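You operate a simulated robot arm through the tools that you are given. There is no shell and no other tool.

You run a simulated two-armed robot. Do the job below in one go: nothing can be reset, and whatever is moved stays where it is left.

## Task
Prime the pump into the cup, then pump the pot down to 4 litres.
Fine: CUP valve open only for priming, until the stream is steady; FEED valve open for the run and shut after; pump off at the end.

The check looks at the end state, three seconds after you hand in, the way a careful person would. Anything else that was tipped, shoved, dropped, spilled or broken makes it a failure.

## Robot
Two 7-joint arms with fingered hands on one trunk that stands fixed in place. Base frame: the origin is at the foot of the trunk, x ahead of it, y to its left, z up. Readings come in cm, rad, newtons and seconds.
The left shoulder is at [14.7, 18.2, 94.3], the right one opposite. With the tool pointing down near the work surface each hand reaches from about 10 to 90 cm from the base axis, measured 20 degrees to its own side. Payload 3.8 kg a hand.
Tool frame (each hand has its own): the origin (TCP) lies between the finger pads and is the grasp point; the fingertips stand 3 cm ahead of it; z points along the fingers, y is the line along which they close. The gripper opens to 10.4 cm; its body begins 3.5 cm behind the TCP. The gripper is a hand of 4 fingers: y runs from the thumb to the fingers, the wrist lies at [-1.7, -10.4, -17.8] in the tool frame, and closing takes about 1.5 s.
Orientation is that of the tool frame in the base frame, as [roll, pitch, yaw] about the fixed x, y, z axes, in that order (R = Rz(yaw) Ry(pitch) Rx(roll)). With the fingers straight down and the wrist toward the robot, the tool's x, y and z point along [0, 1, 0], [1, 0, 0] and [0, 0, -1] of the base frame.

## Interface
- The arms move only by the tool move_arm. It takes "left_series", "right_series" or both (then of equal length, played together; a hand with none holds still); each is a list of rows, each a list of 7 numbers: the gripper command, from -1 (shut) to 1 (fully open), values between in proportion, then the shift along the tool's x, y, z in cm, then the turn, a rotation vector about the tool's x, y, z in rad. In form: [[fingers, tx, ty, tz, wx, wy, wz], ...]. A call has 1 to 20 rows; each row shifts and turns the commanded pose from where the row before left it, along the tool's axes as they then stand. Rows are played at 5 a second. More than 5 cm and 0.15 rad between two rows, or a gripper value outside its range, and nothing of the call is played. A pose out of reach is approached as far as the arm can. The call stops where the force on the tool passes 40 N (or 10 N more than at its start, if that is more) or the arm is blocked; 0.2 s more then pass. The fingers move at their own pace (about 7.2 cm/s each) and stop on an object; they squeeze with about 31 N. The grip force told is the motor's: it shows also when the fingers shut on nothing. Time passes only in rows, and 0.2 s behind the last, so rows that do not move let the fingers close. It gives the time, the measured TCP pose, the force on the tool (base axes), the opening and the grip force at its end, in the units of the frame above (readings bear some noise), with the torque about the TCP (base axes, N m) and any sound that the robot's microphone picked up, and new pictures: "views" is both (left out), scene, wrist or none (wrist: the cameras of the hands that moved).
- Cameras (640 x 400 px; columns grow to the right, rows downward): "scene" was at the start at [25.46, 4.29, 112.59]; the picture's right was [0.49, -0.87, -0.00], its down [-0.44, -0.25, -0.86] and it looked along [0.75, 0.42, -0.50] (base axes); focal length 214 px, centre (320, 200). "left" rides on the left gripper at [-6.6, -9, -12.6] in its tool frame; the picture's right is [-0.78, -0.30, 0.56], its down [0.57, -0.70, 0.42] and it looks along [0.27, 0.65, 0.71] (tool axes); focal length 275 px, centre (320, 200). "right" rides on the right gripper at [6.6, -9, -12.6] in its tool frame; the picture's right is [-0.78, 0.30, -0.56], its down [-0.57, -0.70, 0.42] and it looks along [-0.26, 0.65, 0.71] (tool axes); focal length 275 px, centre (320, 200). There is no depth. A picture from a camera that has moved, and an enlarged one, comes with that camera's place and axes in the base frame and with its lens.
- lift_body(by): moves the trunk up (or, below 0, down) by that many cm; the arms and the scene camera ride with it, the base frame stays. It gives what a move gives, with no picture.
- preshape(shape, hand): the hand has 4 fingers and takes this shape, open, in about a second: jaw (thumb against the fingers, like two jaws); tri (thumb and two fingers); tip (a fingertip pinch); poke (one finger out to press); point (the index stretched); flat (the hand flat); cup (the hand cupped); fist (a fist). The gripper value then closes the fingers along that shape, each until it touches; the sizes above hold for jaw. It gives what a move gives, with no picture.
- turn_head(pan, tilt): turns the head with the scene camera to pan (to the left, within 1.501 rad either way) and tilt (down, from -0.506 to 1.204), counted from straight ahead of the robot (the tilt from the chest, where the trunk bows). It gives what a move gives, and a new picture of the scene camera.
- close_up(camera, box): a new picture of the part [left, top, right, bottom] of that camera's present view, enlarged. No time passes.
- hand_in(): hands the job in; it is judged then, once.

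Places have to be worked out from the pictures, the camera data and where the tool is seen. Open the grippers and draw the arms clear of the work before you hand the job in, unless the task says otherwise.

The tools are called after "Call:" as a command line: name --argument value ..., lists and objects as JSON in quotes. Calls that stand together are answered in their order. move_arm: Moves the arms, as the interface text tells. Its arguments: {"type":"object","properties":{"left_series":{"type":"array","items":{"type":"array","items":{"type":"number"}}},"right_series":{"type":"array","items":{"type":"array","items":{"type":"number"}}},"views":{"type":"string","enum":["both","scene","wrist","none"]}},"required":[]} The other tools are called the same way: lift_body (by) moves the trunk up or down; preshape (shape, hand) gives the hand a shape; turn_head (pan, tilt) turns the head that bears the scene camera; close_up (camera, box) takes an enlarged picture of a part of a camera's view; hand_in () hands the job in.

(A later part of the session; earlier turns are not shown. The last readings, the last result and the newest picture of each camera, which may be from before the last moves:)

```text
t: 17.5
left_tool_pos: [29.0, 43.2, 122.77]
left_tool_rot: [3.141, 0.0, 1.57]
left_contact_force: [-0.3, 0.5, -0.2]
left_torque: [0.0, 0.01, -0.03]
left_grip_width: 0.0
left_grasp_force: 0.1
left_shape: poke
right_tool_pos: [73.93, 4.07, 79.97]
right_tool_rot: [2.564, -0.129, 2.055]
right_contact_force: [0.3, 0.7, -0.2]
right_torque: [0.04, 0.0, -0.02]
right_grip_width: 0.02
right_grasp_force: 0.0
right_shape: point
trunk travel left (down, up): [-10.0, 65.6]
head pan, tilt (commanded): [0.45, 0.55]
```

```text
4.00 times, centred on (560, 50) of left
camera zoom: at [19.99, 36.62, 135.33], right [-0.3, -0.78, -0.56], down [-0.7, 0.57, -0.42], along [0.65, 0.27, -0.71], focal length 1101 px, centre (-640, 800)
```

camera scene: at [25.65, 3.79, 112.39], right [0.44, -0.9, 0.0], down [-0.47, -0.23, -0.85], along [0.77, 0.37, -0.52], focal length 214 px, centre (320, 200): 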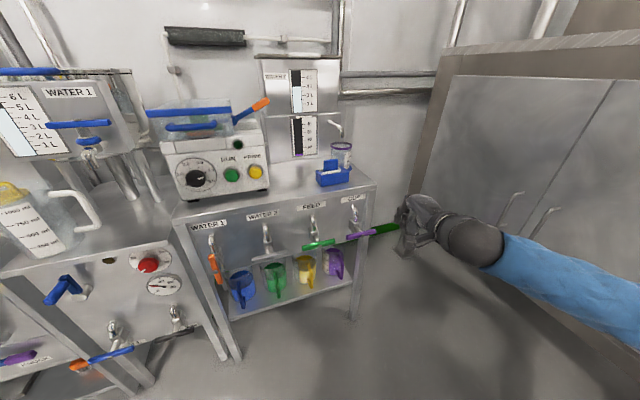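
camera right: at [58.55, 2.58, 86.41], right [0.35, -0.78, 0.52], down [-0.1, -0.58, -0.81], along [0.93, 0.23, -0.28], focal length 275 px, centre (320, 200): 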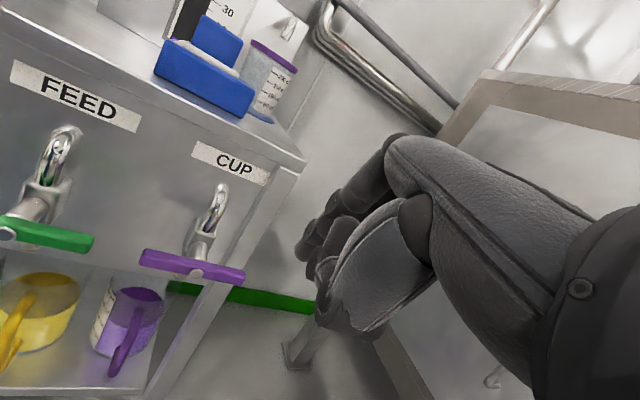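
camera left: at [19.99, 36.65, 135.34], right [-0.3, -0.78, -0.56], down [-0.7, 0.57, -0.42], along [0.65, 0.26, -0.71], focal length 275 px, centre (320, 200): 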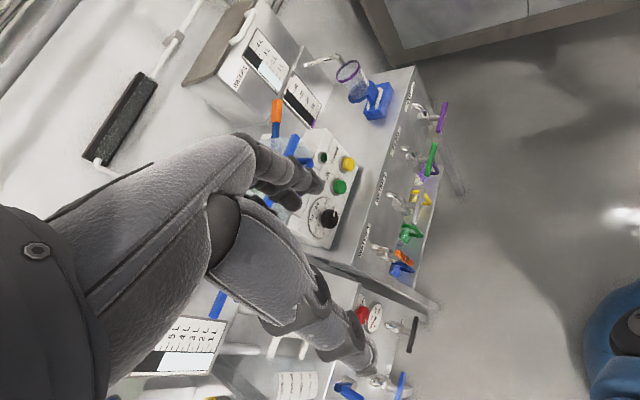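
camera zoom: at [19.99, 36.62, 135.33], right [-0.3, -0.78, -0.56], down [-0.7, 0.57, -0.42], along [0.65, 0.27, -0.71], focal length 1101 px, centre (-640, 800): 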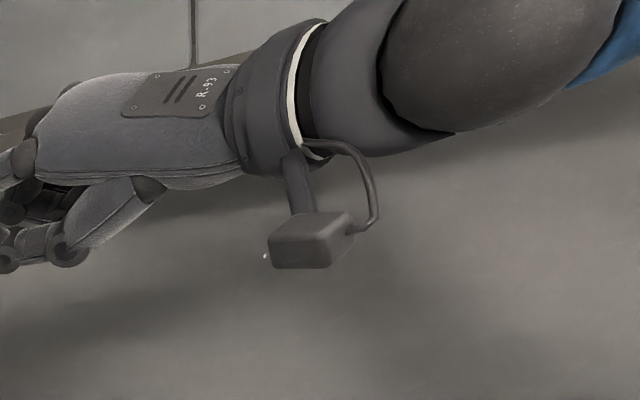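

The index tip is at about tool [2.5, 5, 0.4], pointing 29° below horizontal – a good pushing rod. I try closing the hand value to see whether the thumb tucks away while the index stays out.

Call:
move_arm --right_series '[[-1, 0, 0, 0, 0, 0, 0], [-1, 0, 0, 0, 0, 0, 0], [-1, 0, 0, 0, 0, 0, 0], [-1, 0, 0, 0, 0, 0, 0], [-1, 0, 0, 0, 0, 0, 0], [-1, 0, 0, 0, 0, 0, 0], [-1, 0, 0, 0, 0, 0, 0], [-1, 0, 0, 0, 0, 0, 0]]' --views "wrist"

Call:
close_up --camera "scene" --box '[370, 180, 450, 230]'

```text
t: 19.3
left_tool_pos: [28.95, 43.26, 122.69]
left_tool_rot: [3.141, 0.0, 1.57]
left_contact_force: [0.4, 0.2, 0.0]
left_torque: [0.01, 0.01, -0.03]
left_grip_width: 0.0
left_grasp_force: 0.1
left_shape: poke
right_tool_pos: [74.01, 4.09, 79.88]
right_tool_rot: [2.566, -0.129, 2.053]
right_contact_force: [-0.4, 0.4, 0.2]
right_torque: [0.0, 0.02, 0.01]
right_grip_width: 0.0
right_grasp_force: 0.0
right_shape: point
trunk travel left (down, up): [-10.0, 65.6]
head pan, tilt (commanded): [0.45, 0.55]
camera right: at [58.56, 2.58, 86.41], right [0.35, -0.78, 0.52], down [-0.1, -0.58, -0.81], along [0.93, 0.23, -0.28], focal length 275 px, centre (320, 200)
```

right: 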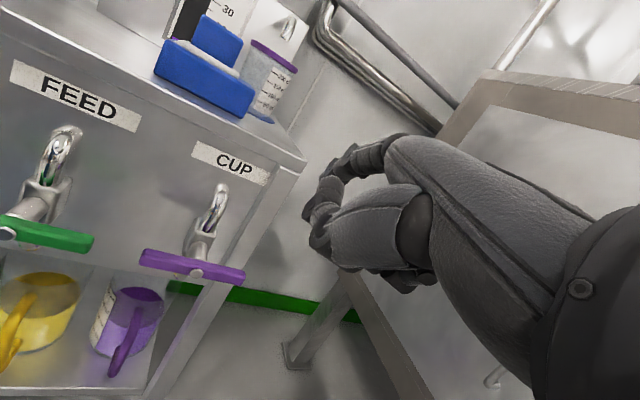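

```text
8.00 times, centred on (410, 205) of scene
camera zoom: at [25.66, 3.79, 112.38], right [0.44, -0.9, 0.0], down [-0.47, -0.23, -0.85], along [0.77, 0.37, -0.52], focal length 1716 px, centre (-400, 160)
```

zoom: 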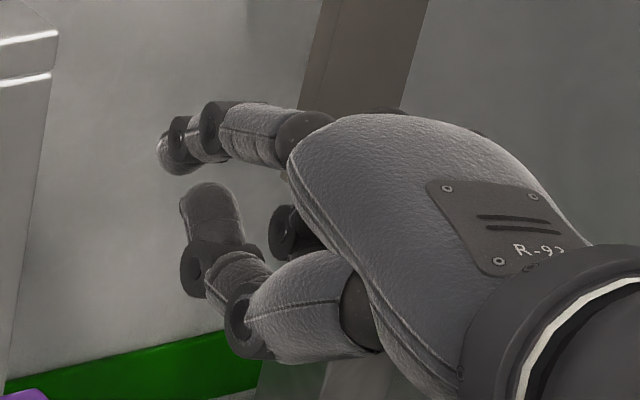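

Closing changes nothing, fine. The wrist tilts better when the shoulders are lower relative to the work, so I lower the trunk by 10 cm; both hands are in free space.

Call:
lift_body --by -9.5

Call:
turn_head --pan 0.45 --tilt 0.5

Call:
close_up --camera "right" --box '[0, 0, 640, 400]'

```text
t: 20.6
left_tool_pos: [28.92, 43.27, 113.25]
left_tool_rot: [3.139, 0.001, 1.57]
left_contact_force: [-0.2, 0.2, -0.1]
left_torque: [-0.02, -0.03, 0.03]
left_grip_width: 0.0
left_grasp_force: 0.0
left_shape: poke
right_tool_pos: [74.05, 4.01, 70.65]
right_tool_rot: [2.563, -0.128, 2.056]
right_contact_force: [-0.2, -0.3, 1.3]
right_torque: [-0.04, -0.01, 0.02]
right_grip_width: 0.01
right_grasp_force: 0.1
right_shape: point
trunk travel left (down, up): [-0.5, 75.1]
head pan, tilt (commanded): [0.45, 0.55]
```

```text
t: 21.2
left_tool_pos: [29.01, 43.28, 113.18]
left_tool_rot: [3.141, 0.001, 1.571]
left_contact_force: [-0.1, 0.1, 0.0]
left_torque: [0.02, 0.01, -0.02]
left_grip_width: 0.01
left_grasp_force: 0.1
left_shape: poke
right_tool_pos: [74.1, 4.11, 70.33]
right_tool_rot: [2.566, -0.13, 2.053]
right_contact_force: [-0.4, 0.2, 0.2]
right_torque: [0.04, 0.04, 0.02]
right_grip_width: 0.02
right_grasp_force: 0.1
right_shape: point
trunk travel left (down, up): [-0.5, 75.1]
head pan, tilt (commanded): [0.45, 0.499]
camera scene: at [31.8, 3.84, 102.63], right [0.44, -0.9, 0.0], down [-0.43, -0.21, -0.88], along [0.79, 0.38, -0.48], focal length 214 px, centre (320, 200)
```

scene: 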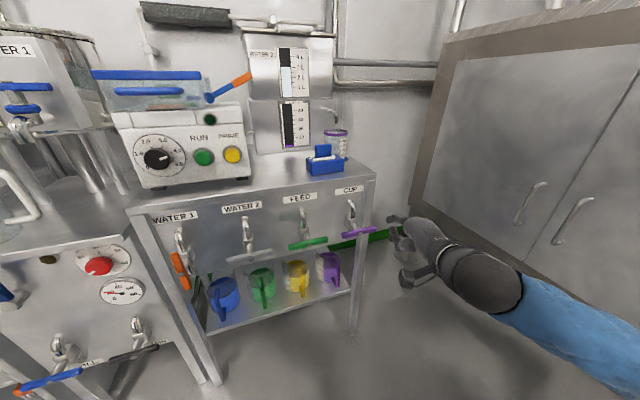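

```text
1.00 times, centred on (320, 200) of right (not enlarged: the box is as wide or as high as the picture)
camera zoom: at [58.6, 2.58, 76.87], right [0.35, -0.78, 0.52], down [-0.1, -0.58, -0.81], along [0.93, 0.23, -0.28], focal length 275 px, centre (320, 200)
```

zoom: 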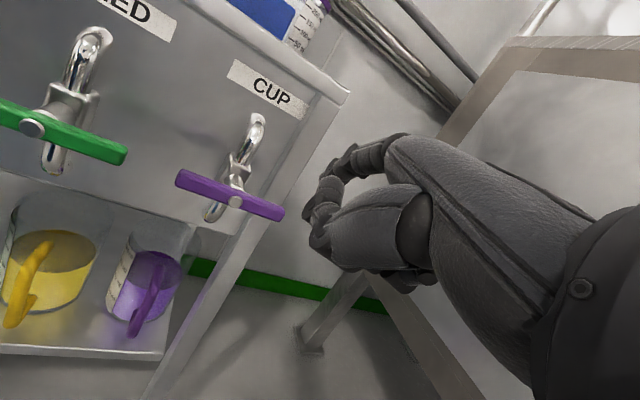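

From the two right-camera views (9.5 cm apart in height) I now place the CUP handle centre at about [81.4, 15.6, 64.8], ends ±5.4 cm along the face. I move the index tip to just above the handle's right end.

Call:
move_arm --right_series '[[1, 0.13, 1.93, 2.96, 0, 0, 0], [1, 0.13, 1.93, 2.96, 0, 0, 0], [1, 0.13, 1.93, 2.96, 0, 0, 0], [1, 0, 0, 0, 0, 0, 0]]' --views "both"

Call:
close_up --camera "scene" --box '[320, 180, 440, 280]'

```text
t: 22.2
left_tool_pos: [29.02, 43.26, 113.34]
left_tool_rot: [3.141, 0.0, 1.57]
left_contact_force: [0.6, -0.1, 0.5]
left_torque: [-0.01, 0.02, -0.02]
left_grip_width: 0.0
left_grasp_force: 0.0
left_shape: poke
right_tool_pos: [82.3, 9.32, 66.18]
right_tool_rot: [2.567, -0.129, 2.057]
right_contact_force: [-0.3, 0.2, -0.4]
right_torque: [-0.02, 0.01, -0.01]
right_grip_width: 0.0
right_grasp_force: 0.1
right_shape: point
trunk travel left (down, up): [-0.5, 75.1]
head pan, tilt (commanded): [0.45, 0.499]
camera scene: at [31.8, 3.85, 102.63], right [0.44, -0.9, 0.0], down [-0.43, -0.21, -0.88], along [0.79, 0.38, -0.48], focal length 214 px, centre (320, 200)
camera right: at [66.76, 7.9, 72.62], right [0.35, -0.78, 0.52], down [-0.1, -0.58, -0.81], along [0.93, 0.23, -0.28], focal length 275 px, centre (320, 200)
```

scene: 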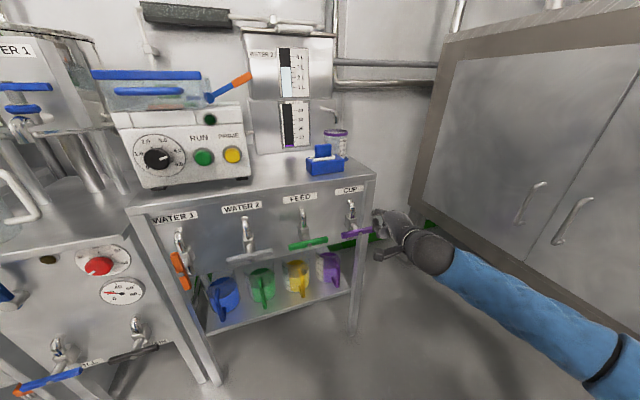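
right: 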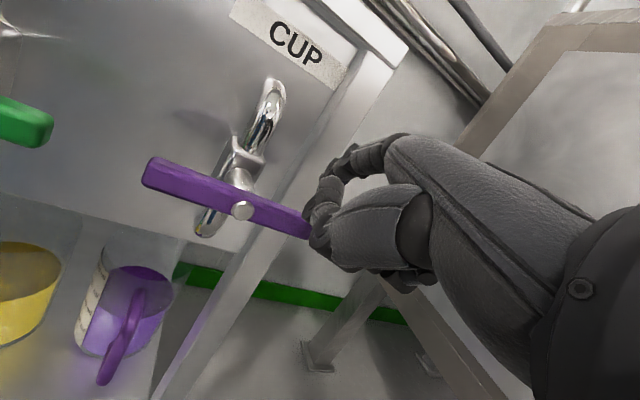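

```text
4.00 times, centred on (380, 230) of scene
camera zoom: at [31.8, 3.85, 102.63], right [0.44, -0.9, 0.0], down [-0.43, -0.21, -0.88], along [0.79, 0.38, -0.48], focal length 858 px, centre (80, 80)
```

zoom: 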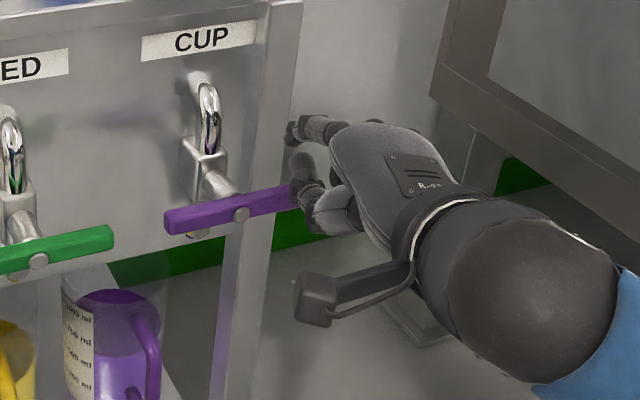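

The index tip appears about 4 cm above the handle's right end. I zoom to check the fingertip, thumb and handle before pressing down.

Call:
close_up --camera "right" --box '[220, 110, 420, 270]'

Call:
close_up --camera "scene" --box '[335, 195, 405, 245]'

```text
2.50 times, centred on (320, 190) of right
camera zoom: at [66.76, 7.9, 72.62], right [0.35, -0.78, 0.52], down [-0.1, -0.58, -0.81], along [0.93, 0.23, -0.28], focal length 688 px, centre (320, 225)
```

zoom: 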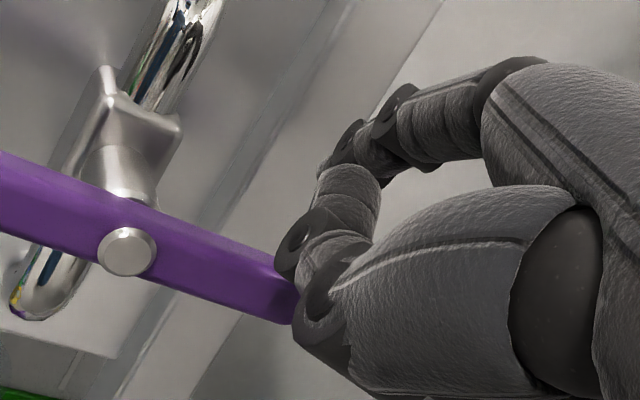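

```text
8.00 times, centred on (370, 220) of scene
camera zoom: at [31.8, 3.85, 102.63], right [0.44, -0.9, 0.0], down [-0.43, -0.21, -0.88], along [0.79, 0.38, -0.48], focal length 1716 px, centre (-80, 40)
```

zoom: 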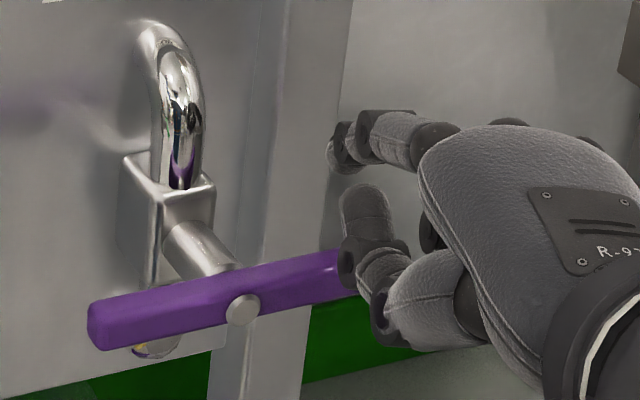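

The tip looks slightly too far right and deep, so I shift it 0.8 cm left, 0.6 cm back, then press down slowly about 3 cm to test whether the CUP handle turns clockwise.

Call:
move_arm --right_series '[[1, 0.58, -0.72, -0.38, 0, 0, 0], [1, -0.1, -0.43, 0.66, 0, 0, 0], [1, -0.1, -0.43, 0.66, 0, 0, 0], [1, -0.1, -0.43, 0.66, 0, 0, 0], [1, -0.1, -0.43, 0.66, 0, 0, 0], [1, 0, 0, 0, 0, 0, 0]]' --views "both"

Call:
close_up --camera "scene" --box '[335, 195, 405, 245]'

```text
t: 23.6
left_tool_pos: [29.01, 43.3, 113.28]
left_tool_rot: [3.142, -0.002, 1.571]
left_contact_force: [0.3, 0.2, -0.3]
left_torque: [0.0, -0.04, -0.04]
left_grip_width: 0.01
left_grasp_force: 0.1
left_shape: poke
right_tool_pos: [81.23, 9.51, 65.46]
right_tool_rot: [2.569, -0.131, 2.056]
right_contact_force: [-0.4, 0.7, 0.4]
right_torque: [-0.05, -0.01, 0.02]
right_grip_width: 0.01
right_grasp_force: 0.1
right_shape: point
right hand out of reach, approached as far as the arm can: row 3, 4, 5
trunk travel left (down, up): [-0.5, 75.1]
head pan, tilt (commanded): [0.45, 0.499]
camera scene: at [31.8, 3.84, 102.63], right [0.44, -0.9, 0.0], down [-0.43, -0.21, -0.88], along [0.79, 0.38, -0.48], focal length 214 px, centre (320, 200)
camera right: at [65.84, 8.0, 71.94], right [0.35, -0.78, 0.52], down [-0.1, -0.59, -0.8], along [0.93, 0.23, -0.28], focal length 275 px, centre (320, 200)
```

scene: 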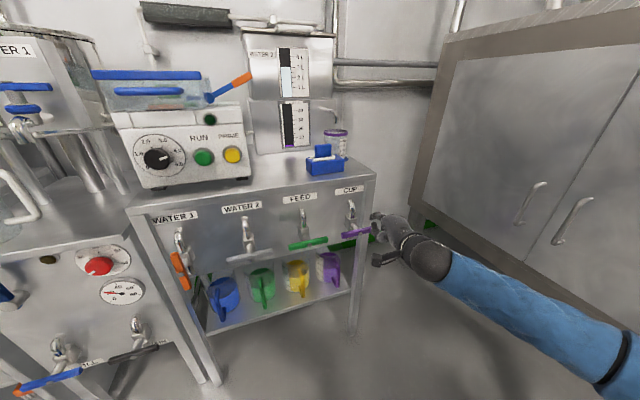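
right: 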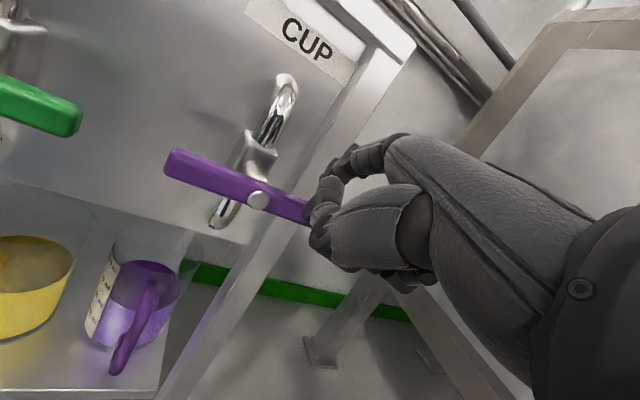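

```text
8.00 times, centred on (370, 220) of scene
camera zoom: at [31.8, 3.84, 102.63], right [0.44, -0.9, 0.0], down [-0.43, -0.21, -0.88], along [0.79, 0.38, -0.48], focal length 1716 px, centre (-80, 40)
```

zoom: 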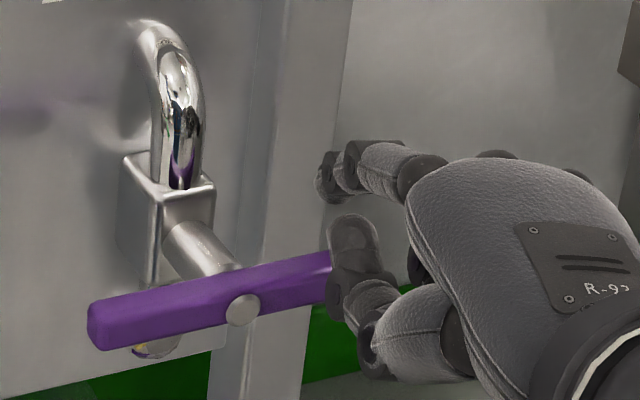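

The arm's tilt limit stops it at this height, so I lower the finger angle by 0.27 rad (tip drops with it) and keep pressing down in small steps, watching the force.

Call:
move_arm --right_series '[[1, -0.08, -0.2, -0.13, 0.137, 0, 0], [1, -0.08, -0.2, -0.13, 0.137, 0, 0], [1, -0.1, -0.22, 0.76, 0, 0, 0], [1, -0.1, -0.22, 0.76, 0, 0, 0], [1, 0, 0, 0, 0, 0, 0]]' --views "wrist"

Call:
close_up --camera "scene" --box '[335, 195, 405, 245]'

```text
t: 24.8
left_tool_pos: [28.96, 43.23, 113.32]
left_tool_rot: [3.141, 0.002, 1.571]
left_contact_force: [-0.8, -0.1, 0.3]
left_torque: [0.01, 0.02, 0.0]
left_grip_width: 0.0
left_grasp_force: 0.0
left_shape: poke
right_tool_pos: [80.95, 9.1, 63.95]
right_tool_rot: [2.837, -0.128, 2.058]
right_contact_force: [1.8, 0.6, 5.7]
right_torque: [0.17, -0.2, 0.03]
right_grip_width: 0.01
right_grasp_force: 0.1
right_shape: point
trunk travel left (down, up): [-0.5, 75.1]
head pan, tilt (commanded): [0.45, 0.499]
camera right: at [67.49, 8.18, 74.05], right [0.5, -0.7, 0.52], down [-0.25, -0.69, -0.68], along [0.83, 0.21, -0.52], focal length 275 px, centre (320, 200)
```

right: 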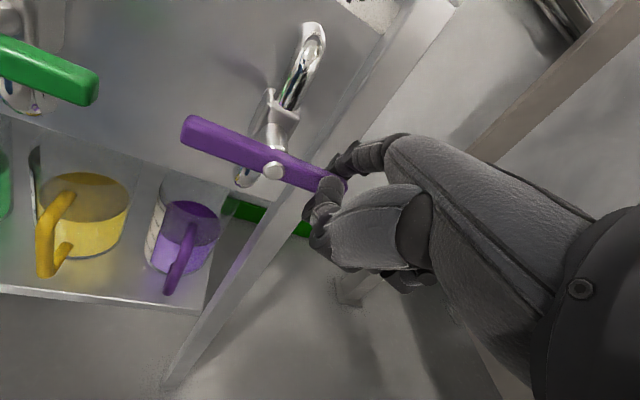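

```text
8.00 times, centred on (370, 220) of scene
camera zoom: at [31.75, 3.85, 102.65], right [0.44, -0.9, 0.0], down [-0.43, -0.21, -0.88], along [0.79, 0.38, -0.48], focal length 1716 px, centre (-80, 40)
```

zoom: 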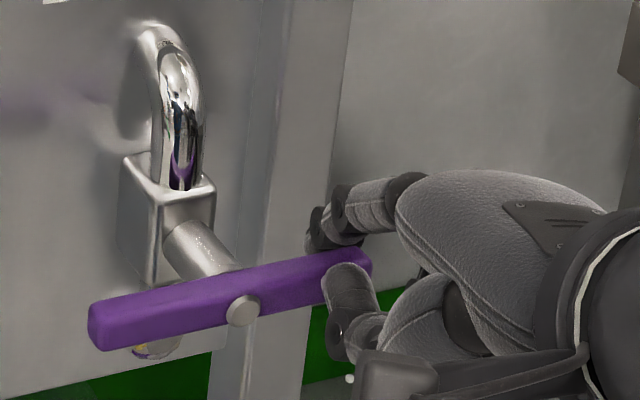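

Contact: 5.7 N upward, the index rests on the right half of the CUP handle. I press further down in small steps and watch if it turns.

Call:
move_arm --right_series '[[1, -0.08, -0.17, 0.57, 0, 0, 0], [1, -0.08, -0.17, 0.57, 0, 0, 0], [1, 0, 0, 0, 0, 0, 0]]' --views "none"

Call:
close_up --camera "scene" --box '[335, 195, 405, 245]'

```text
t: 25.6
left_tool_pos: [28.88, 43.41, 113.29]
left_tool_rot: [3.14, 0.001, 1.57]
left_contact_force: [-0.1, 0.0, -0.9]
left_torque: [-0.03, -0.01, 0.0]
left_grip_width: 0.0
left_grasp_force: 0.0
left_shape: poke
right_tool_pos: [80.75, 9.13, 62.97]
right_tool_rot: [2.834, -0.129, 2.055]
right_contact_force: [3.4, 4.2, 13.4]
right_torque: [0.27, -0.48, 0.07]
right_grip_width: 0.02
right_grasp_force: 0.1
right_shape: point
trunk travel left (down, up): [-0.5, 75.1]
head pan, tilt (commanded): [0.45, 0.499]
```

```text
8.00 times, centred on (370, 220) of scene
camera zoom: at [31.67, 3.85, 102.69], right [0.44, -0.9, 0.0], down [-0.43, -0.21, -0.88], along [0.79, 0.38, -0.48], focal length 1716 px, centre (-80, 40)
```

zoom: 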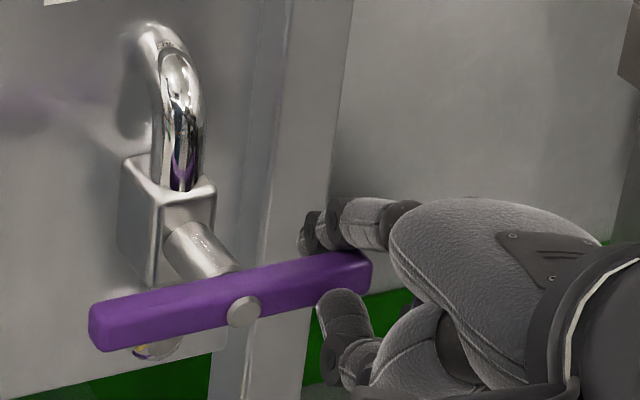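

13 N and the handle hasn't moved yet. I press a bit harder (still far below 40 N) to learn whether this direction is against the stop.

Call:
move_arm --right_series '[[1, -0.08, -0.17, 0.57, 0, 0, 0], [1, -0.08, -0.17, 0.57, 0, 0, 0], [1, 0, 0, 0, 0, 0, 0]]' --views "wrist"

Call:
close_up --camera "scene" --box '[335, 195, 405, 245]'

```text
t: 26.4
left_tool_pos: [28.64, 43.36, 113.38]
left_tool_rot: [3.14, 0.0, 1.571]
left_contact_force: [-0.3, 0.2, -0.2]
left_torque: [-0.02, 0.04, 0.01]
left_grip_width: 0.0
left_grasp_force: 0.1
left_shape: poke
right_tool_pos: [80.94, 9.3, 62.07]
right_tool_rot: [2.828, -0.132, 2.058]
right_contact_force: [2.9, 4.9, 25.3]
right_torque: [0.58, -0.94, 0.15]
right_grip_width: 0.0
right_grasp_force: 0.1
right_shape: point
trunk travel left (down, up): [-0.5, 75.1]
head pan, tilt (commanded): [0.45, 0.499]
camera right: at [67.43, 8.22, 72.19], right [0.5, -0.7, 0.51], down [-0.25, -0.68, -0.69], along [0.83, 0.22, -0.51], focal length 275 px, centre (320, 200)
```

right: 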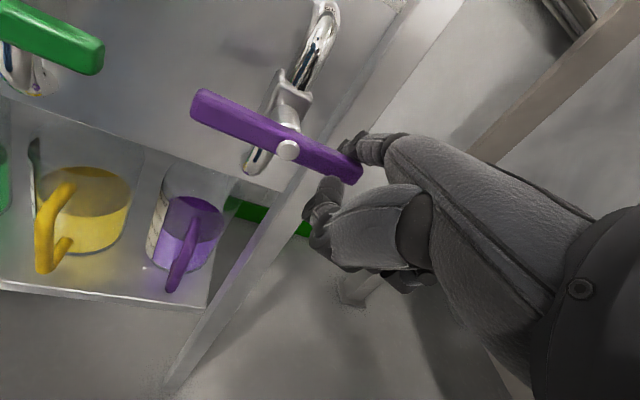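

```text
8.00 times, centred on (370, 220) of scene
camera zoom: at [31.55, 3.84, 102.73], right [0.44, -0.9, 0.0], down [-0.43, -0.21, -0.88], along [0.79, 0.38, -0.48], focal length 1716 px, centre (-80, 40)
```

zoom: 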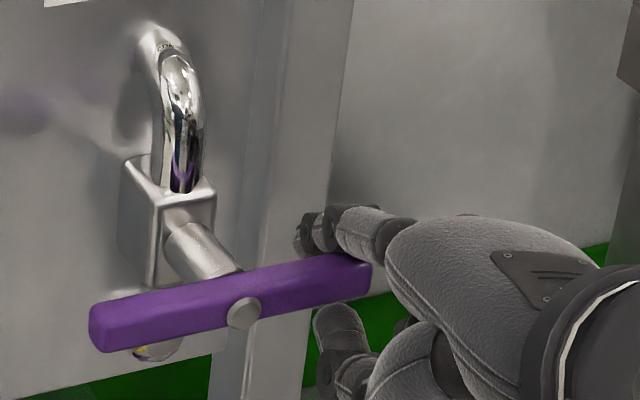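

At 25 N the handle stays put, so clockwise is against the stop. I back off upward and carry the finger over to the left end of the CUP handle to press that end down instead.

Call:
move_arm --right_series '[[1, 0.29, 0.63, -2.14, 0, 0, 0], [1, -0.15, -0.73, -2.6, 0, 0, 0], [1, 3.79, -1.28, 0.14, 0, 0, 0], [1, 3.79, -1.28, 0.14, 0, 0, 0], [1, 0.44, 1.36, 0.46, 0, 0, 0], [1, 0, 0, 0, 0, 0, 0]]' --views "both"

Call:
close_up --camera "scene" --box '[320, 190, 400, 250]'

```text
t: 27.8
left_tool_pos: [29.09, 43.29, 113.18]
left_tool_rot: [-3.141, -0.001, 1.571]
left_contact_force: [-0.5, 0.3, -0.5]
left_torque: [-0.03, -0.04, 0.04]
left_grip_width: 0.0
left_grasp_force: 0.0
left_shape: poke
right_tool_pos: [75.13, 14.86, 65.75]
right_tool_rot: [2.842, -0.13, 2.054]
right_contact_force: [-1.0, -0.2, 1.1]
right_torque: [0.05, -0.02, -0.03]
right_grip_width: 0.0
right_grasp_force: 0.0
right_shape: point
trunk travel left (down, up): [-0.5, 75.1]
head pan, tilt (commanded): [0.45, 0.499]
camera scene: at [31.8, 3.85, 102.62], right [0.44, -0.9, 0.0], down [-0.43, -0.21, -0.88], along [0.79, 0.38, -0.48], focal length 214 px, centre (320, 200)
camera right: at [61.78, 13.77, 75.96], right [0.5, -0.7, 0.51], down [-0.25, -0.69, -0.68], along [0.83, 0.21, -0.52], focal length 275 px, centre (320, 200)
```

scene: 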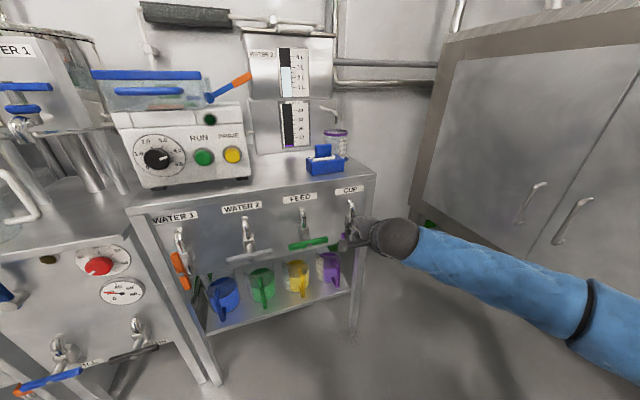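
right: 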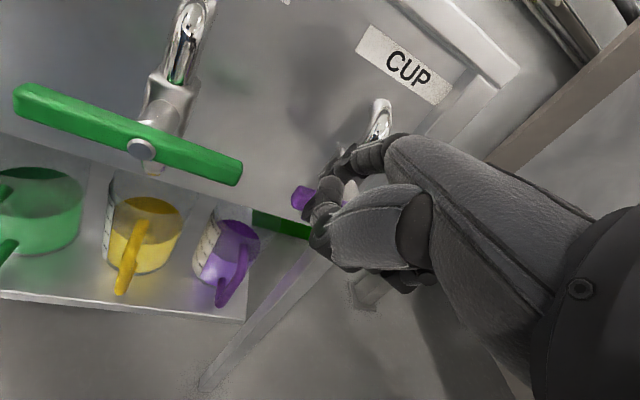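

```text
6.67 times, centred on (360, 220) of scene
camera zoom: at [31.8, 3.85, 102.62], right [0.44, -0.9, 0.0], down [-0.43, -0.21, -0.88], along [0.79, 0.38, -0.48], focal length 1430 px, centre (53, 67)
```

zoom: 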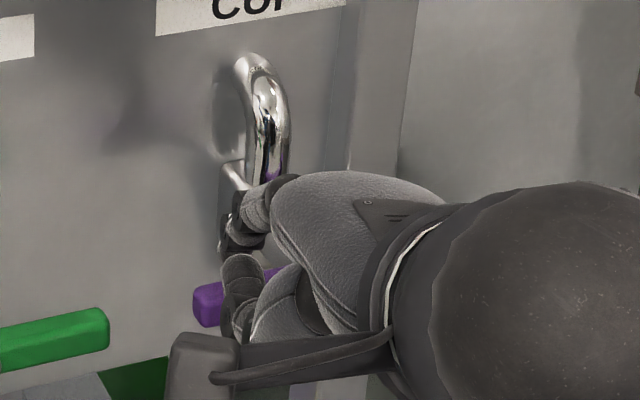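

The fingertip is just above the left end of the CUP handle. I press down about 2 cm and check force and rotation.

Call:
move_arm --right_series '[[1, -0.09, -0.2, 0.67, 0, 0, 0], [1, -0.09, -0.2, 0.67, 0, 0, 0], [1, -0.09, -0.2, 0.67, 0, 0, 0], [1, 0, 0, 0, 0, 0, 0]]' --views "wrist"

Call:
close_up --camera "scene" --box '[320, 190, 400, 250]'

```text
t: 28.8
left_tool_pos: [29.01, 43.25, 113.35]
left_tool_rot: [-3.141, 0.0, 1.57]
left_contact_force: [-0.1, -0.2, 0.4]
left_torque: [-0.03, 0.03, -0.04]
left_grip_width: 0.01
left_grasp_force: 0.0
left_shape: poke
right_tool_pos: [75.23, 14.83, 63.94]
right_tool_rot: [2.837, -0.129, 2.056]
right_contact_force: [1.8, 2.6, 5.2]
right_torque: [0.1, -0.19, 0.07]
right_grip_width: 0.01
right_grasp_force: 0.0
right_shape: point
trunk travel left (down, up): [-0.5, 75.1]
head pan, tilt (commanded): [0.45, 0.499]
camera right: at [61.81, 13.85, 73.96], right [0.5, -0.7, 0.51], down [-0.25, -0.68, -0.68], along [0.83, 0.21, -0.52], focal length 275 px, centre (320, 200)
```

right: 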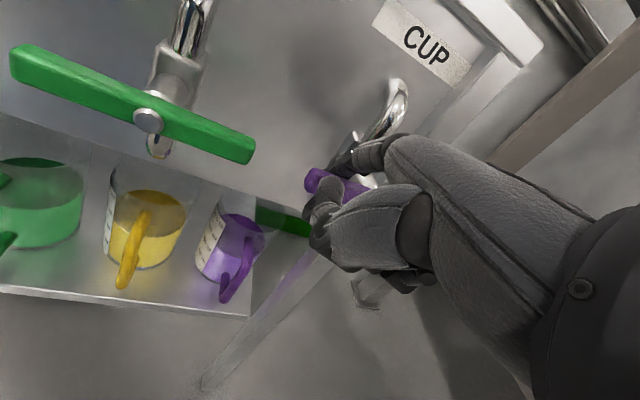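

```text
6.67 times, centred on (360, 220) of scene
camera zoom: at [31.76, 3.86, 102.65], right [0.44, -0.9, 0.0], down [-0.43, -0.21, -0.88], along [0.79, 0.38, -0.48], focal length 1430 px, centre (53, 67)
```

zoom: 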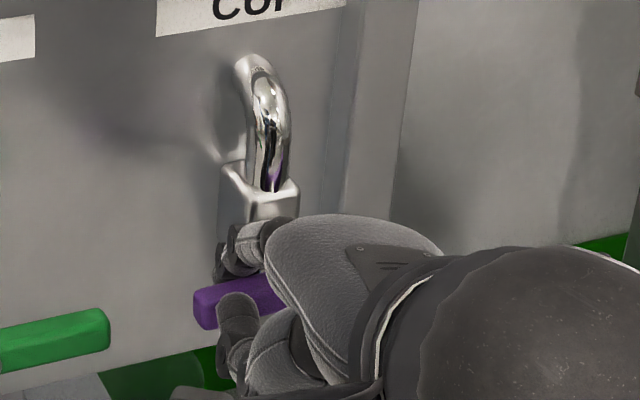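

Contact again at 5 N on the left half. I keep pressing down.

Call:
move_arm --right_series '[[1, -0.09, -0.2, 0.67, 0, 0, 0], [1, -0.09, -0.2, 0.67, 0, 0, 0], [1, 0, 0, 0, 0, 0, 0]]' --views "wrist"

Call:
close_up --camera "scene" --box '[320, 190, 400, 250]'

```text
t: 29.6
left_tool_pos: [29.04, 43.28, 113.32]
left_tool_rot: [3.141, 0.0, 1.571]
left_contact_force: [0.0, 1.2, -0.4]
left_torque: [0.02, -0.02, -0.03]
left_grip_width: 0.0
left_grasp_force: 0.0
left_shape: poke
right_tool_pos: [75.25, 14.82, 62.38]
right_tool_rot: [2.84, -0.127, 2.052]
right_contact_force: [3.1, 3.4, 1.6]
right_torque: [-0.02, -0.05, 0.11]
right_grip_width: 0.01
right_grasp_force: 0.1
right_shape: point
trunk travel left (down, up): [-0.5, 75.1]
head pan, tilt (commanded): [0.45, 0.499]
camera right: at [61.85, 13.85, 72.42], right [0.5, -0.7, 0.52], down [-0.25, -0.69, -0.68], along [0.83, 0.21, -0.52], focal length 275 px, centre (320, 200)
```

right: 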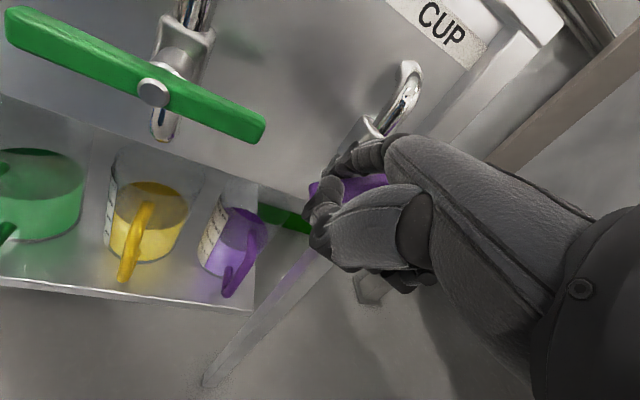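

```text
6.67 times, centred on (360, 220) of scene
camera zoom: at [31.8, 3.86, 102.63], right [0.44, -0.9, 0.0], down [-0.43, -0.21, -0.88], along [0.79, 0.38, -0.48], focal length 1430 px, centre (53, 67)
```

zoom: 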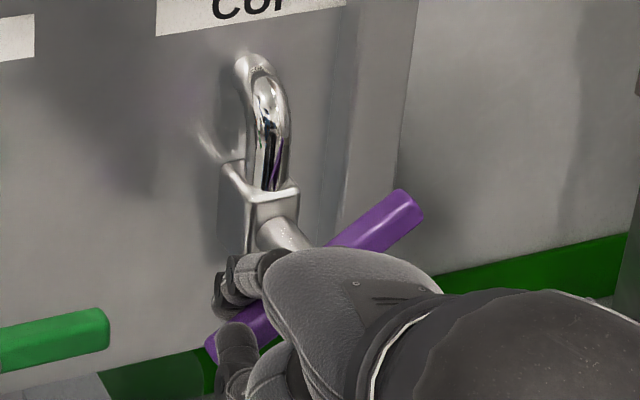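

The left end went down – the CUP valve opens counter-clockwise (about 28° now). I follow the arc, pushing the left end further down and around to the vertical position.

Call:
move_arm --right_series '[[1, -0.62, -0.14, 1.0, 0, 0, 0], [1, -0.62, -0.1, 0.9, 0, 0, 0], [1, 0, 0, 0, 0, 0, 0]]' --views "wrist"

Call:
close_up --camera "scene" --box '[320, 190, 400, 250]'

```text
t: 30.4
left_tool_pos: [29.03, 43.25, 113.23]
left_tool_rot: [3.141, 0.0, 1.57]
left_contact_force: [-0.3, -0.7, 1.1]
left_torque: [-0.01, -0.01, -0.01]
left_grip_width: 0.0
left_grasp_force: 0.1
left_shape: poke
right_tool_pos: [75.97, 14.0, 60.24]
right_tool_rot: [2.841, -0.129, 2.054]
right_contact_force: [0.2, -0.1, -0.5]
right_torque: [-0.05, -0.03, 0.0]
right_grip_width: 0.0
right_grasp_force: 0.1
right_shape: point
trunk travel left (down, up): [-0.5, 75.1]
head pan, tilt (commanded): [0.45, 0.499]
camera right: at [62.62, 13.07, 70.36], right [0.5, -0.7, 0.52], down [-0.26, -0.69, -0.68], along [0.83, 0.21, -0.52], focal length 275 px, centre (320, 200)
```

right: 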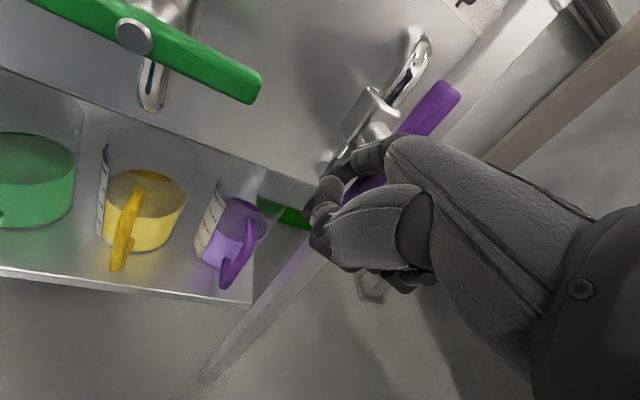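

```text
6.67 times, centred on (360, 220) of scene
camera zoom: at [31.8, 3.83, 102.63], right [0.44, -0.9, 0.0], down [-0.43, -0.21, -0.88], along [0.79, 0.38, -0.48], focal length 1430 px, centre (53, 67)
```

zoom: 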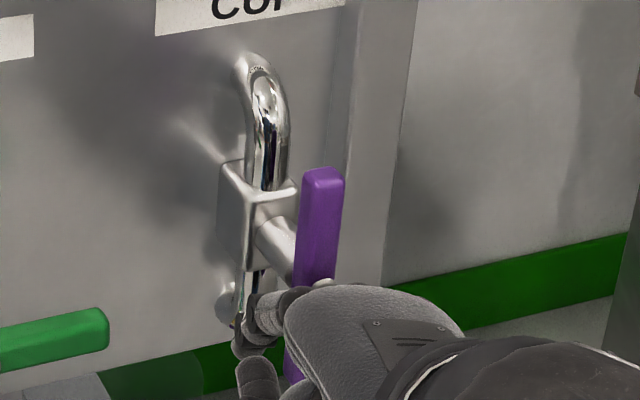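

The CUP handle is now vertical (open), no residual force. I back the right hand off the handle toward me and up, leaving it clear, and zoom on the pump for a better fix of the buttons.

Call:
move_arm --right_series '[[1, -0.74, -2.27, -0.77, 0, 0, 0], [1, -0.74, -2.27, -0.77, 0, 0, 0], [1, 0.39, 0.84, -2.86, 0, 0, 0], [1, 0.39, 0.84, -2.86, 0, 0, 0], [1, 0, 0, 0, 0, 0, 0]]' --views "both"

Call:
preshape --hand "left" --shape "point"

Call:
close_up --camera "scene" --box '[100, 90, 270, 200]'

Call:
close_up --camera "scene" --box '[260, 90, 380, 260]'

Call:
close_up --camera "left" --box '[0, 0, 640, 400]'

```text
t: 31.6
left_tool_pos: [29.03, 43.34, 113.21]
left_tool_rot: [3.141, 0.001, 1.57]
left_contact_force: [0.5, -0.2, 0.1]
left_torque: [0.0, -0.02, -0.04]
left_grip_width: 0.0
left_grasp_force: 0.0
left_shape: poke
right_tool_pos: [72.32, 10.44, 66.3]
right_tool_rot: [2.841, -0.127, 2.053]
right_contact_force: [1.0, 0.5, 0.3]
right_torque: [0.01, 0.04, 0.03]
right_grip_width: 0.0
right_grasp_force: 0.1
right_shape: point
trunk travel left (down, up): [-0.5, 75.1]
head pan, tilt (commanded): [0.45, 0.499]
camera scene: at [31.81, 3.84, 102.62], right [0.44, -0.9, 0.0], down [-0.43, -0.21, -0.88], along [0.79, 0.38, -0.48], focal length 214 px, centre (320, 200)
camera right: at [58.98, 9.52, 76.4], right [0.5, -0.7, 0.52], down [-0.25, -0.69, -0.68], along [0.83, 0.21, -0.52], focal length 275 px, centre (320, 200)
```

scene: 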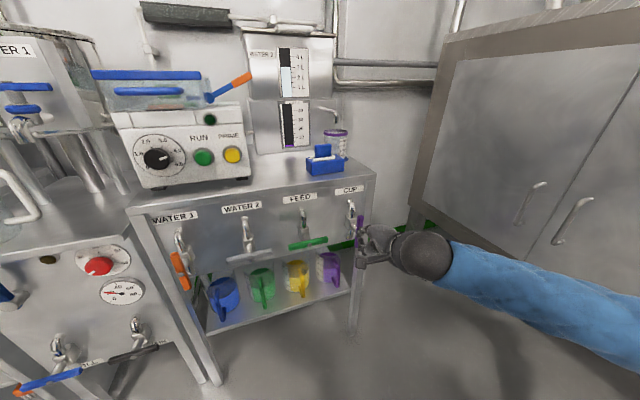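
right: 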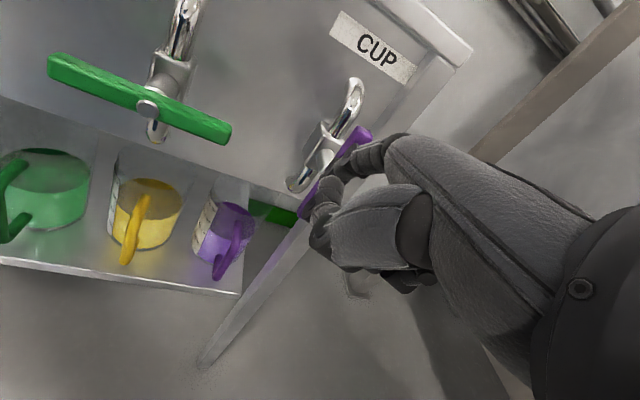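

```text
t: 32.5
left_tool_pos: [29.03, 43.3, 113.19]
left_tool_rot: [3.141, -0.002, 1.57]
left_contact_force: [0.3, -0.5, 0.3]
left_torque: [0.0, 0.01, 0.01]
left_grip_width: 0.0
left_grasp_force: 0.1
left_shape: point
right_tool_pos: [72.38, 10.44, 66.37]
right_tool_rot: [2.839, -0.129, 2.054]
right_contact_force: [0.3, -0.6, 0.3]
right_torque: [0.04, 0.0, 0.0]
right_grip_width: 0.0
right_grasp_force: 0.1
right_shape: point
trunk travel left (down, up): [-0.5, 75.1]
head pan, tilt (commanded): [0.45, 0.499]
```

```text
3.64 times, centred on (185, 145) of scene
camera zoom: at [31.8, 3.84, 102.63], right [0.44, -0.9, 0.0], down [-0.43, -0.21, -0.88], along [0.79, 0.38, -0.48], focal length 780 px, centre (811, 400)
```

zoom: 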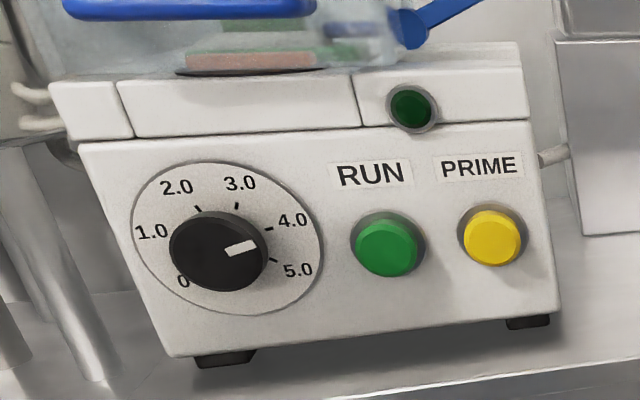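

```text
2.35 times, centred on (320, 175) of scene
camera zoom: at [31.8, 3.84, 102.63], right [0.44, -0.9, 0.0], down [-0.43, -0.21, -0.88], along [0.79, 0.38, -0.48], focal length 505 px, centre (320, 259)
```

zoom: 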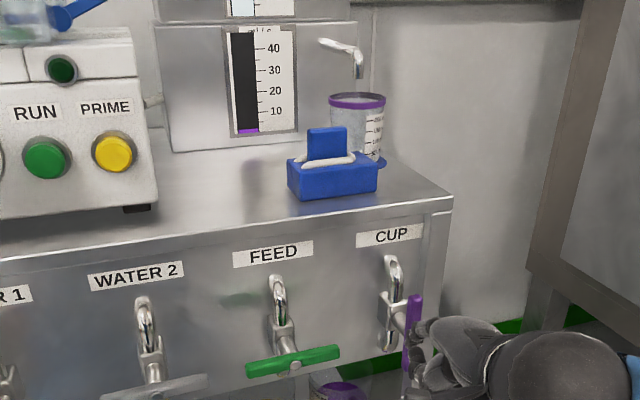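

```text
1.00 times, centred on (320, 200) of left (not enlarged: the box is as wide or as high as the picture)
camera zoom: at [20.05, 36.65, 125.81], right [-0.3, -0.78, -0.56], down [-0.7, 0.57, -0.42], along [0.65, 0.27, -0.71], focal length 275 px, centre (320, 200)
```

zoom: 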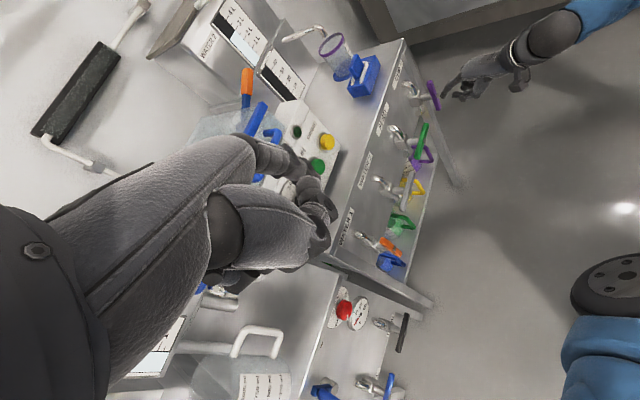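

CUP handle is vertical/open, cup under the spout, dial near 4.4, pump lamp dark. I place PRIME at about [67.8, 44.6, 87.5] and RUN at [63.4, 48.9, 87.5]. Now I bring the left hand (index stretched) in front of the pump, yawing and tilting it to face the buttons.

Call:
move_arm --left_series '[[1, -0.55, 3.83, 2.7, 0, 0, 0], [1, -0.55, 3.83, 2.7, 0, 0, 0], [1, -0.55, 3.83, 2.7, 0, 0, 0], [1, -0.55, 3.83, 2.7, 0, 0, 0], [1, -0.55, 3.83, 2.7, 0, 0, 0], [1, -0.55, 3.83, 2.7, 0, 0, 0], [1, 0, 0, 0, 0, 0, -0.12], [1, 0, 0, 0, 0, 0, -0.12], [1, 0, 0, 0, 0, 0, -0.12], [1, 0, 0, 0, 0, 0, -0.12], [1, 0, 0, 0, 0, 0, -0.12], [1, 0, 0, 0, -0.13, 0, 0], [1, 0, 0, 0, -0.13, 0, 0], [1, 0, 0, 0, -0.13, 0, 0], [1, 0, 0, 0, -0.13, 0, 0], [1, 0, 0, 0, 0, 0, 0]]' --views "both"

```text
t: 35.9
left_tool_pos: [52.04, 40.04, 97.08]
left_tool_rot: [2.619, 0.001, 2.17]
left_contact_force: [1.3, 0.4, -0.4]
left_torque: [-0.04, 0.02, 0.04]
left_grip_width: 0.02
left_grasp_force: 0.0
left_shape: point
right_tool_pos: [72.32, 10.4, 66.3]
right_tool_rot: [2.839, -0.13, 2.054]
right_contact_force: [0.2, -0.2, 0.4]
right_torque: [-0.02, 0.04, -0.02]
right_grip_width: 0.0
right_grasp_force: 0.0
right_shape: point
trunk travel left (down, up): [-0.5, 75.1]
head pan, tilt (commanded): [0.45, 0.499]
camera scene: at [31.8, 3.84, 102.63], right [0.44, -0.9, 0.0], down [-0.43, -0.21, -0.88], along [0.79, 0.38, -0.48], focal length 214 px, centre (320, 200)
camera left: at [44.18, 26.59, 103.47], right [0.46, -0.63, -0.63], down [-0.65, 0.25, -0.72], along [0.61, 0.74, -0.3], focal length 275 px, centre (320, 200)
```

scene: 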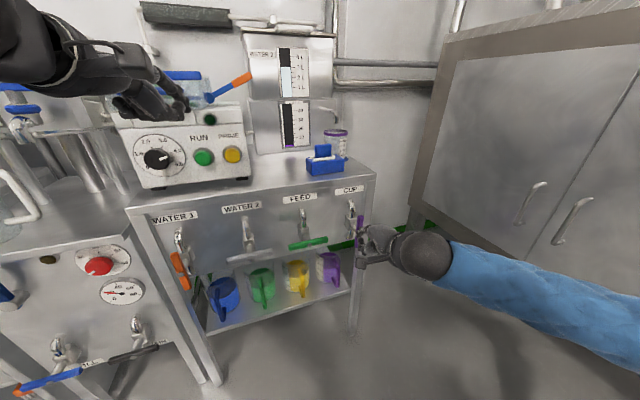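
left: 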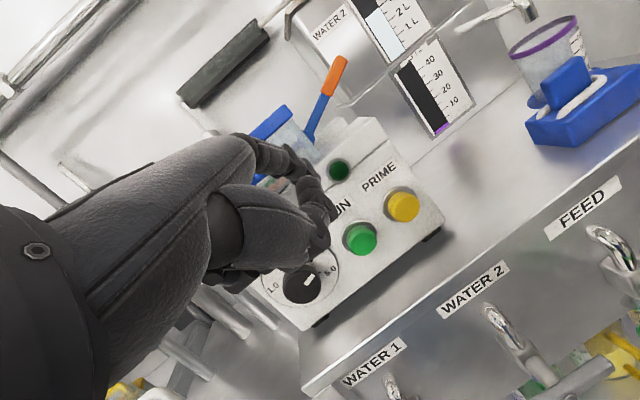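

The left hand reached the planned pose, and the left camera view agrees with my button positions within 0.3 cm. I check the left index tip position with close-ups.

Call:
close_up --camera "left" --box '[230, 110, 390, 250]'

Call:
close_up --camera "scene" --box '[120, 70, 220, 140]'

```text
2.86 times, centred on (310, 180) of left
camera zoom: at [44.18, 26.59, 103.47], right [0.46, -0.63, -0.63], down [-0.65, 0.25, -0.72], along [0.61, 0.74, -0.3], focal length 786 px, centre (349, 257)
```

zoom: 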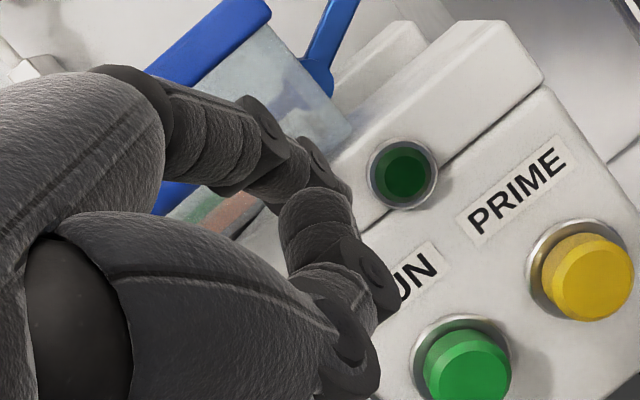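

```text
5.71 times, centred on (170, 105) of scene
camera zoom: at [31.8, 3.84, 102.63], right [0.44, -0.9, 0.0], down [-0.43, -0.21, -0.88], along [0.79, 0.38, -0.48], focal length 1226 px, centre (1177, 743)
```

zoom: 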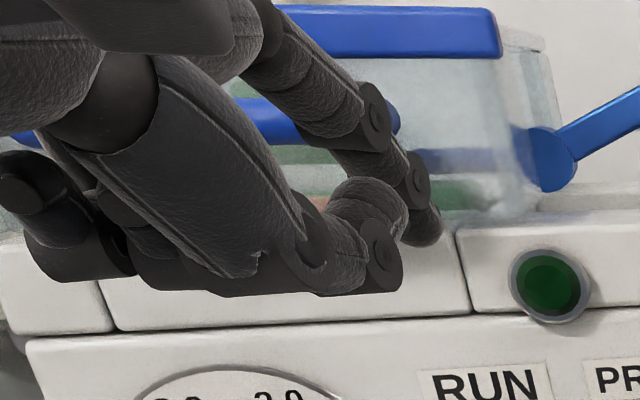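

Tip model verified. I move the left fingertip to a standoff 4 cm in front of the PRIME button.

Call:
move_arm --left_series '[[1, -1.13, 0.11, 4.6, 0, 0, 0], [1, -1.13, 0.11, 4.6, 0, 0, 0], [1, -1.14, 0.12, 4.6, 0, 0, 0], [1, 0, 0, 0, 0, 0, 0]]' --views "both"

Call:
close_up --camera "scene" --box '[150, 90, 290, 200]'

```text
t: 36.9
left_tool_pos: [59.87, 41.27, 85.18]
left_tool_rot: [2.621, 0.0, 2.173]
left_contact_force: [-2.7, 0.2, -0.5]
left_torque: [0.0, 0.0, 0.06]
left_grip_width: 9.62
left_grasp_force: 0.0
left_shape: point
right_tool_pos: [72.39, 10.55, 66.29]
right_tool_rot: [2.839, -0.128, 2.052]
right_contact_force: [0.0, 0.4, 0.4]
right_torque: [0.01, -0.04, 0.0]
right_grip_width: 0.0
right_grasp_force: 0.1
right_shape: point
trunk travel left (down, up): [-0.5, 75.1]
head pan, tilt (commanded): [0.45, 0.499]
heard: click
camera scene: at [31.79, 3.85, 102.63], right [0.44, -0.9, 0.0], down [-0.43, -0.21, -0.88], along [0.79, 0.38, -0.48], focal length 214 px, centre (320, 200)
camera left: at [52.0, 27.9, 91.69], right [0.46, -0.63, -0.63], down [-0.65, 0.25, -0.72], along [0.61, 0.74, -0.3], focal length 275 px, centre (320, 200)
```

scene: 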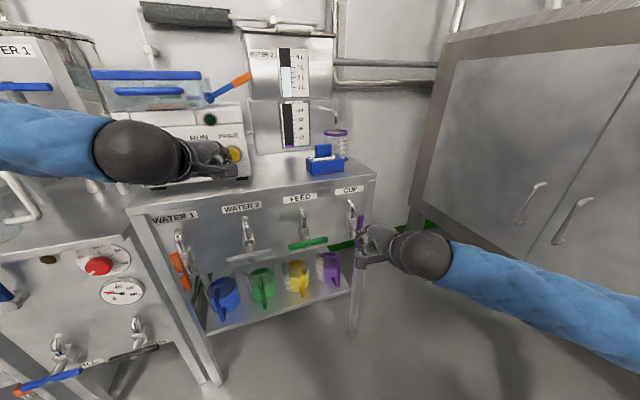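
left: 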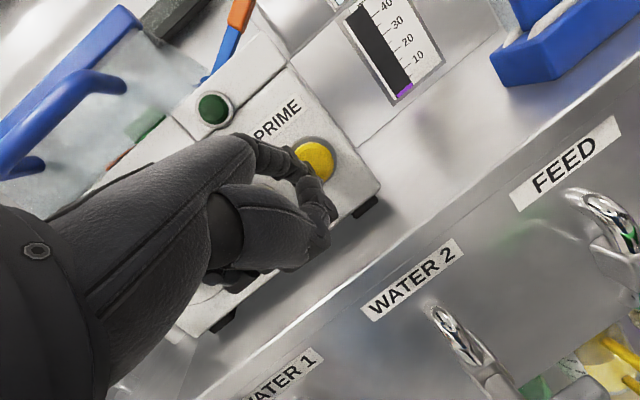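

```text
3.64 times, centred on (220, 145) of scene
camera zoom: at [31.79, 3.85, 102.63], right [0.44, -0.9, 0.0], down [-0.43, -0.21, -0.88], along [0.79, 0.38, -0.48], focal length 780 px, centre (684, 400)
```

zoom: 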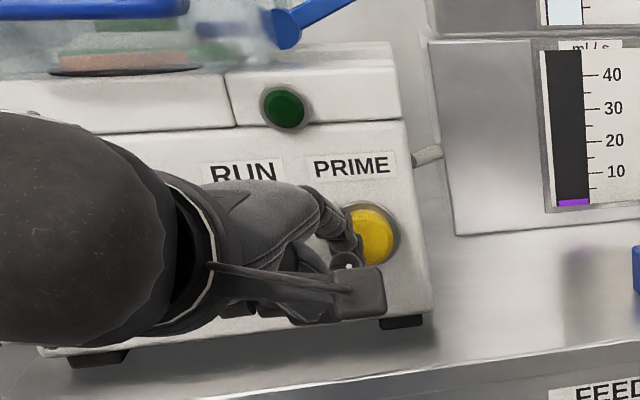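

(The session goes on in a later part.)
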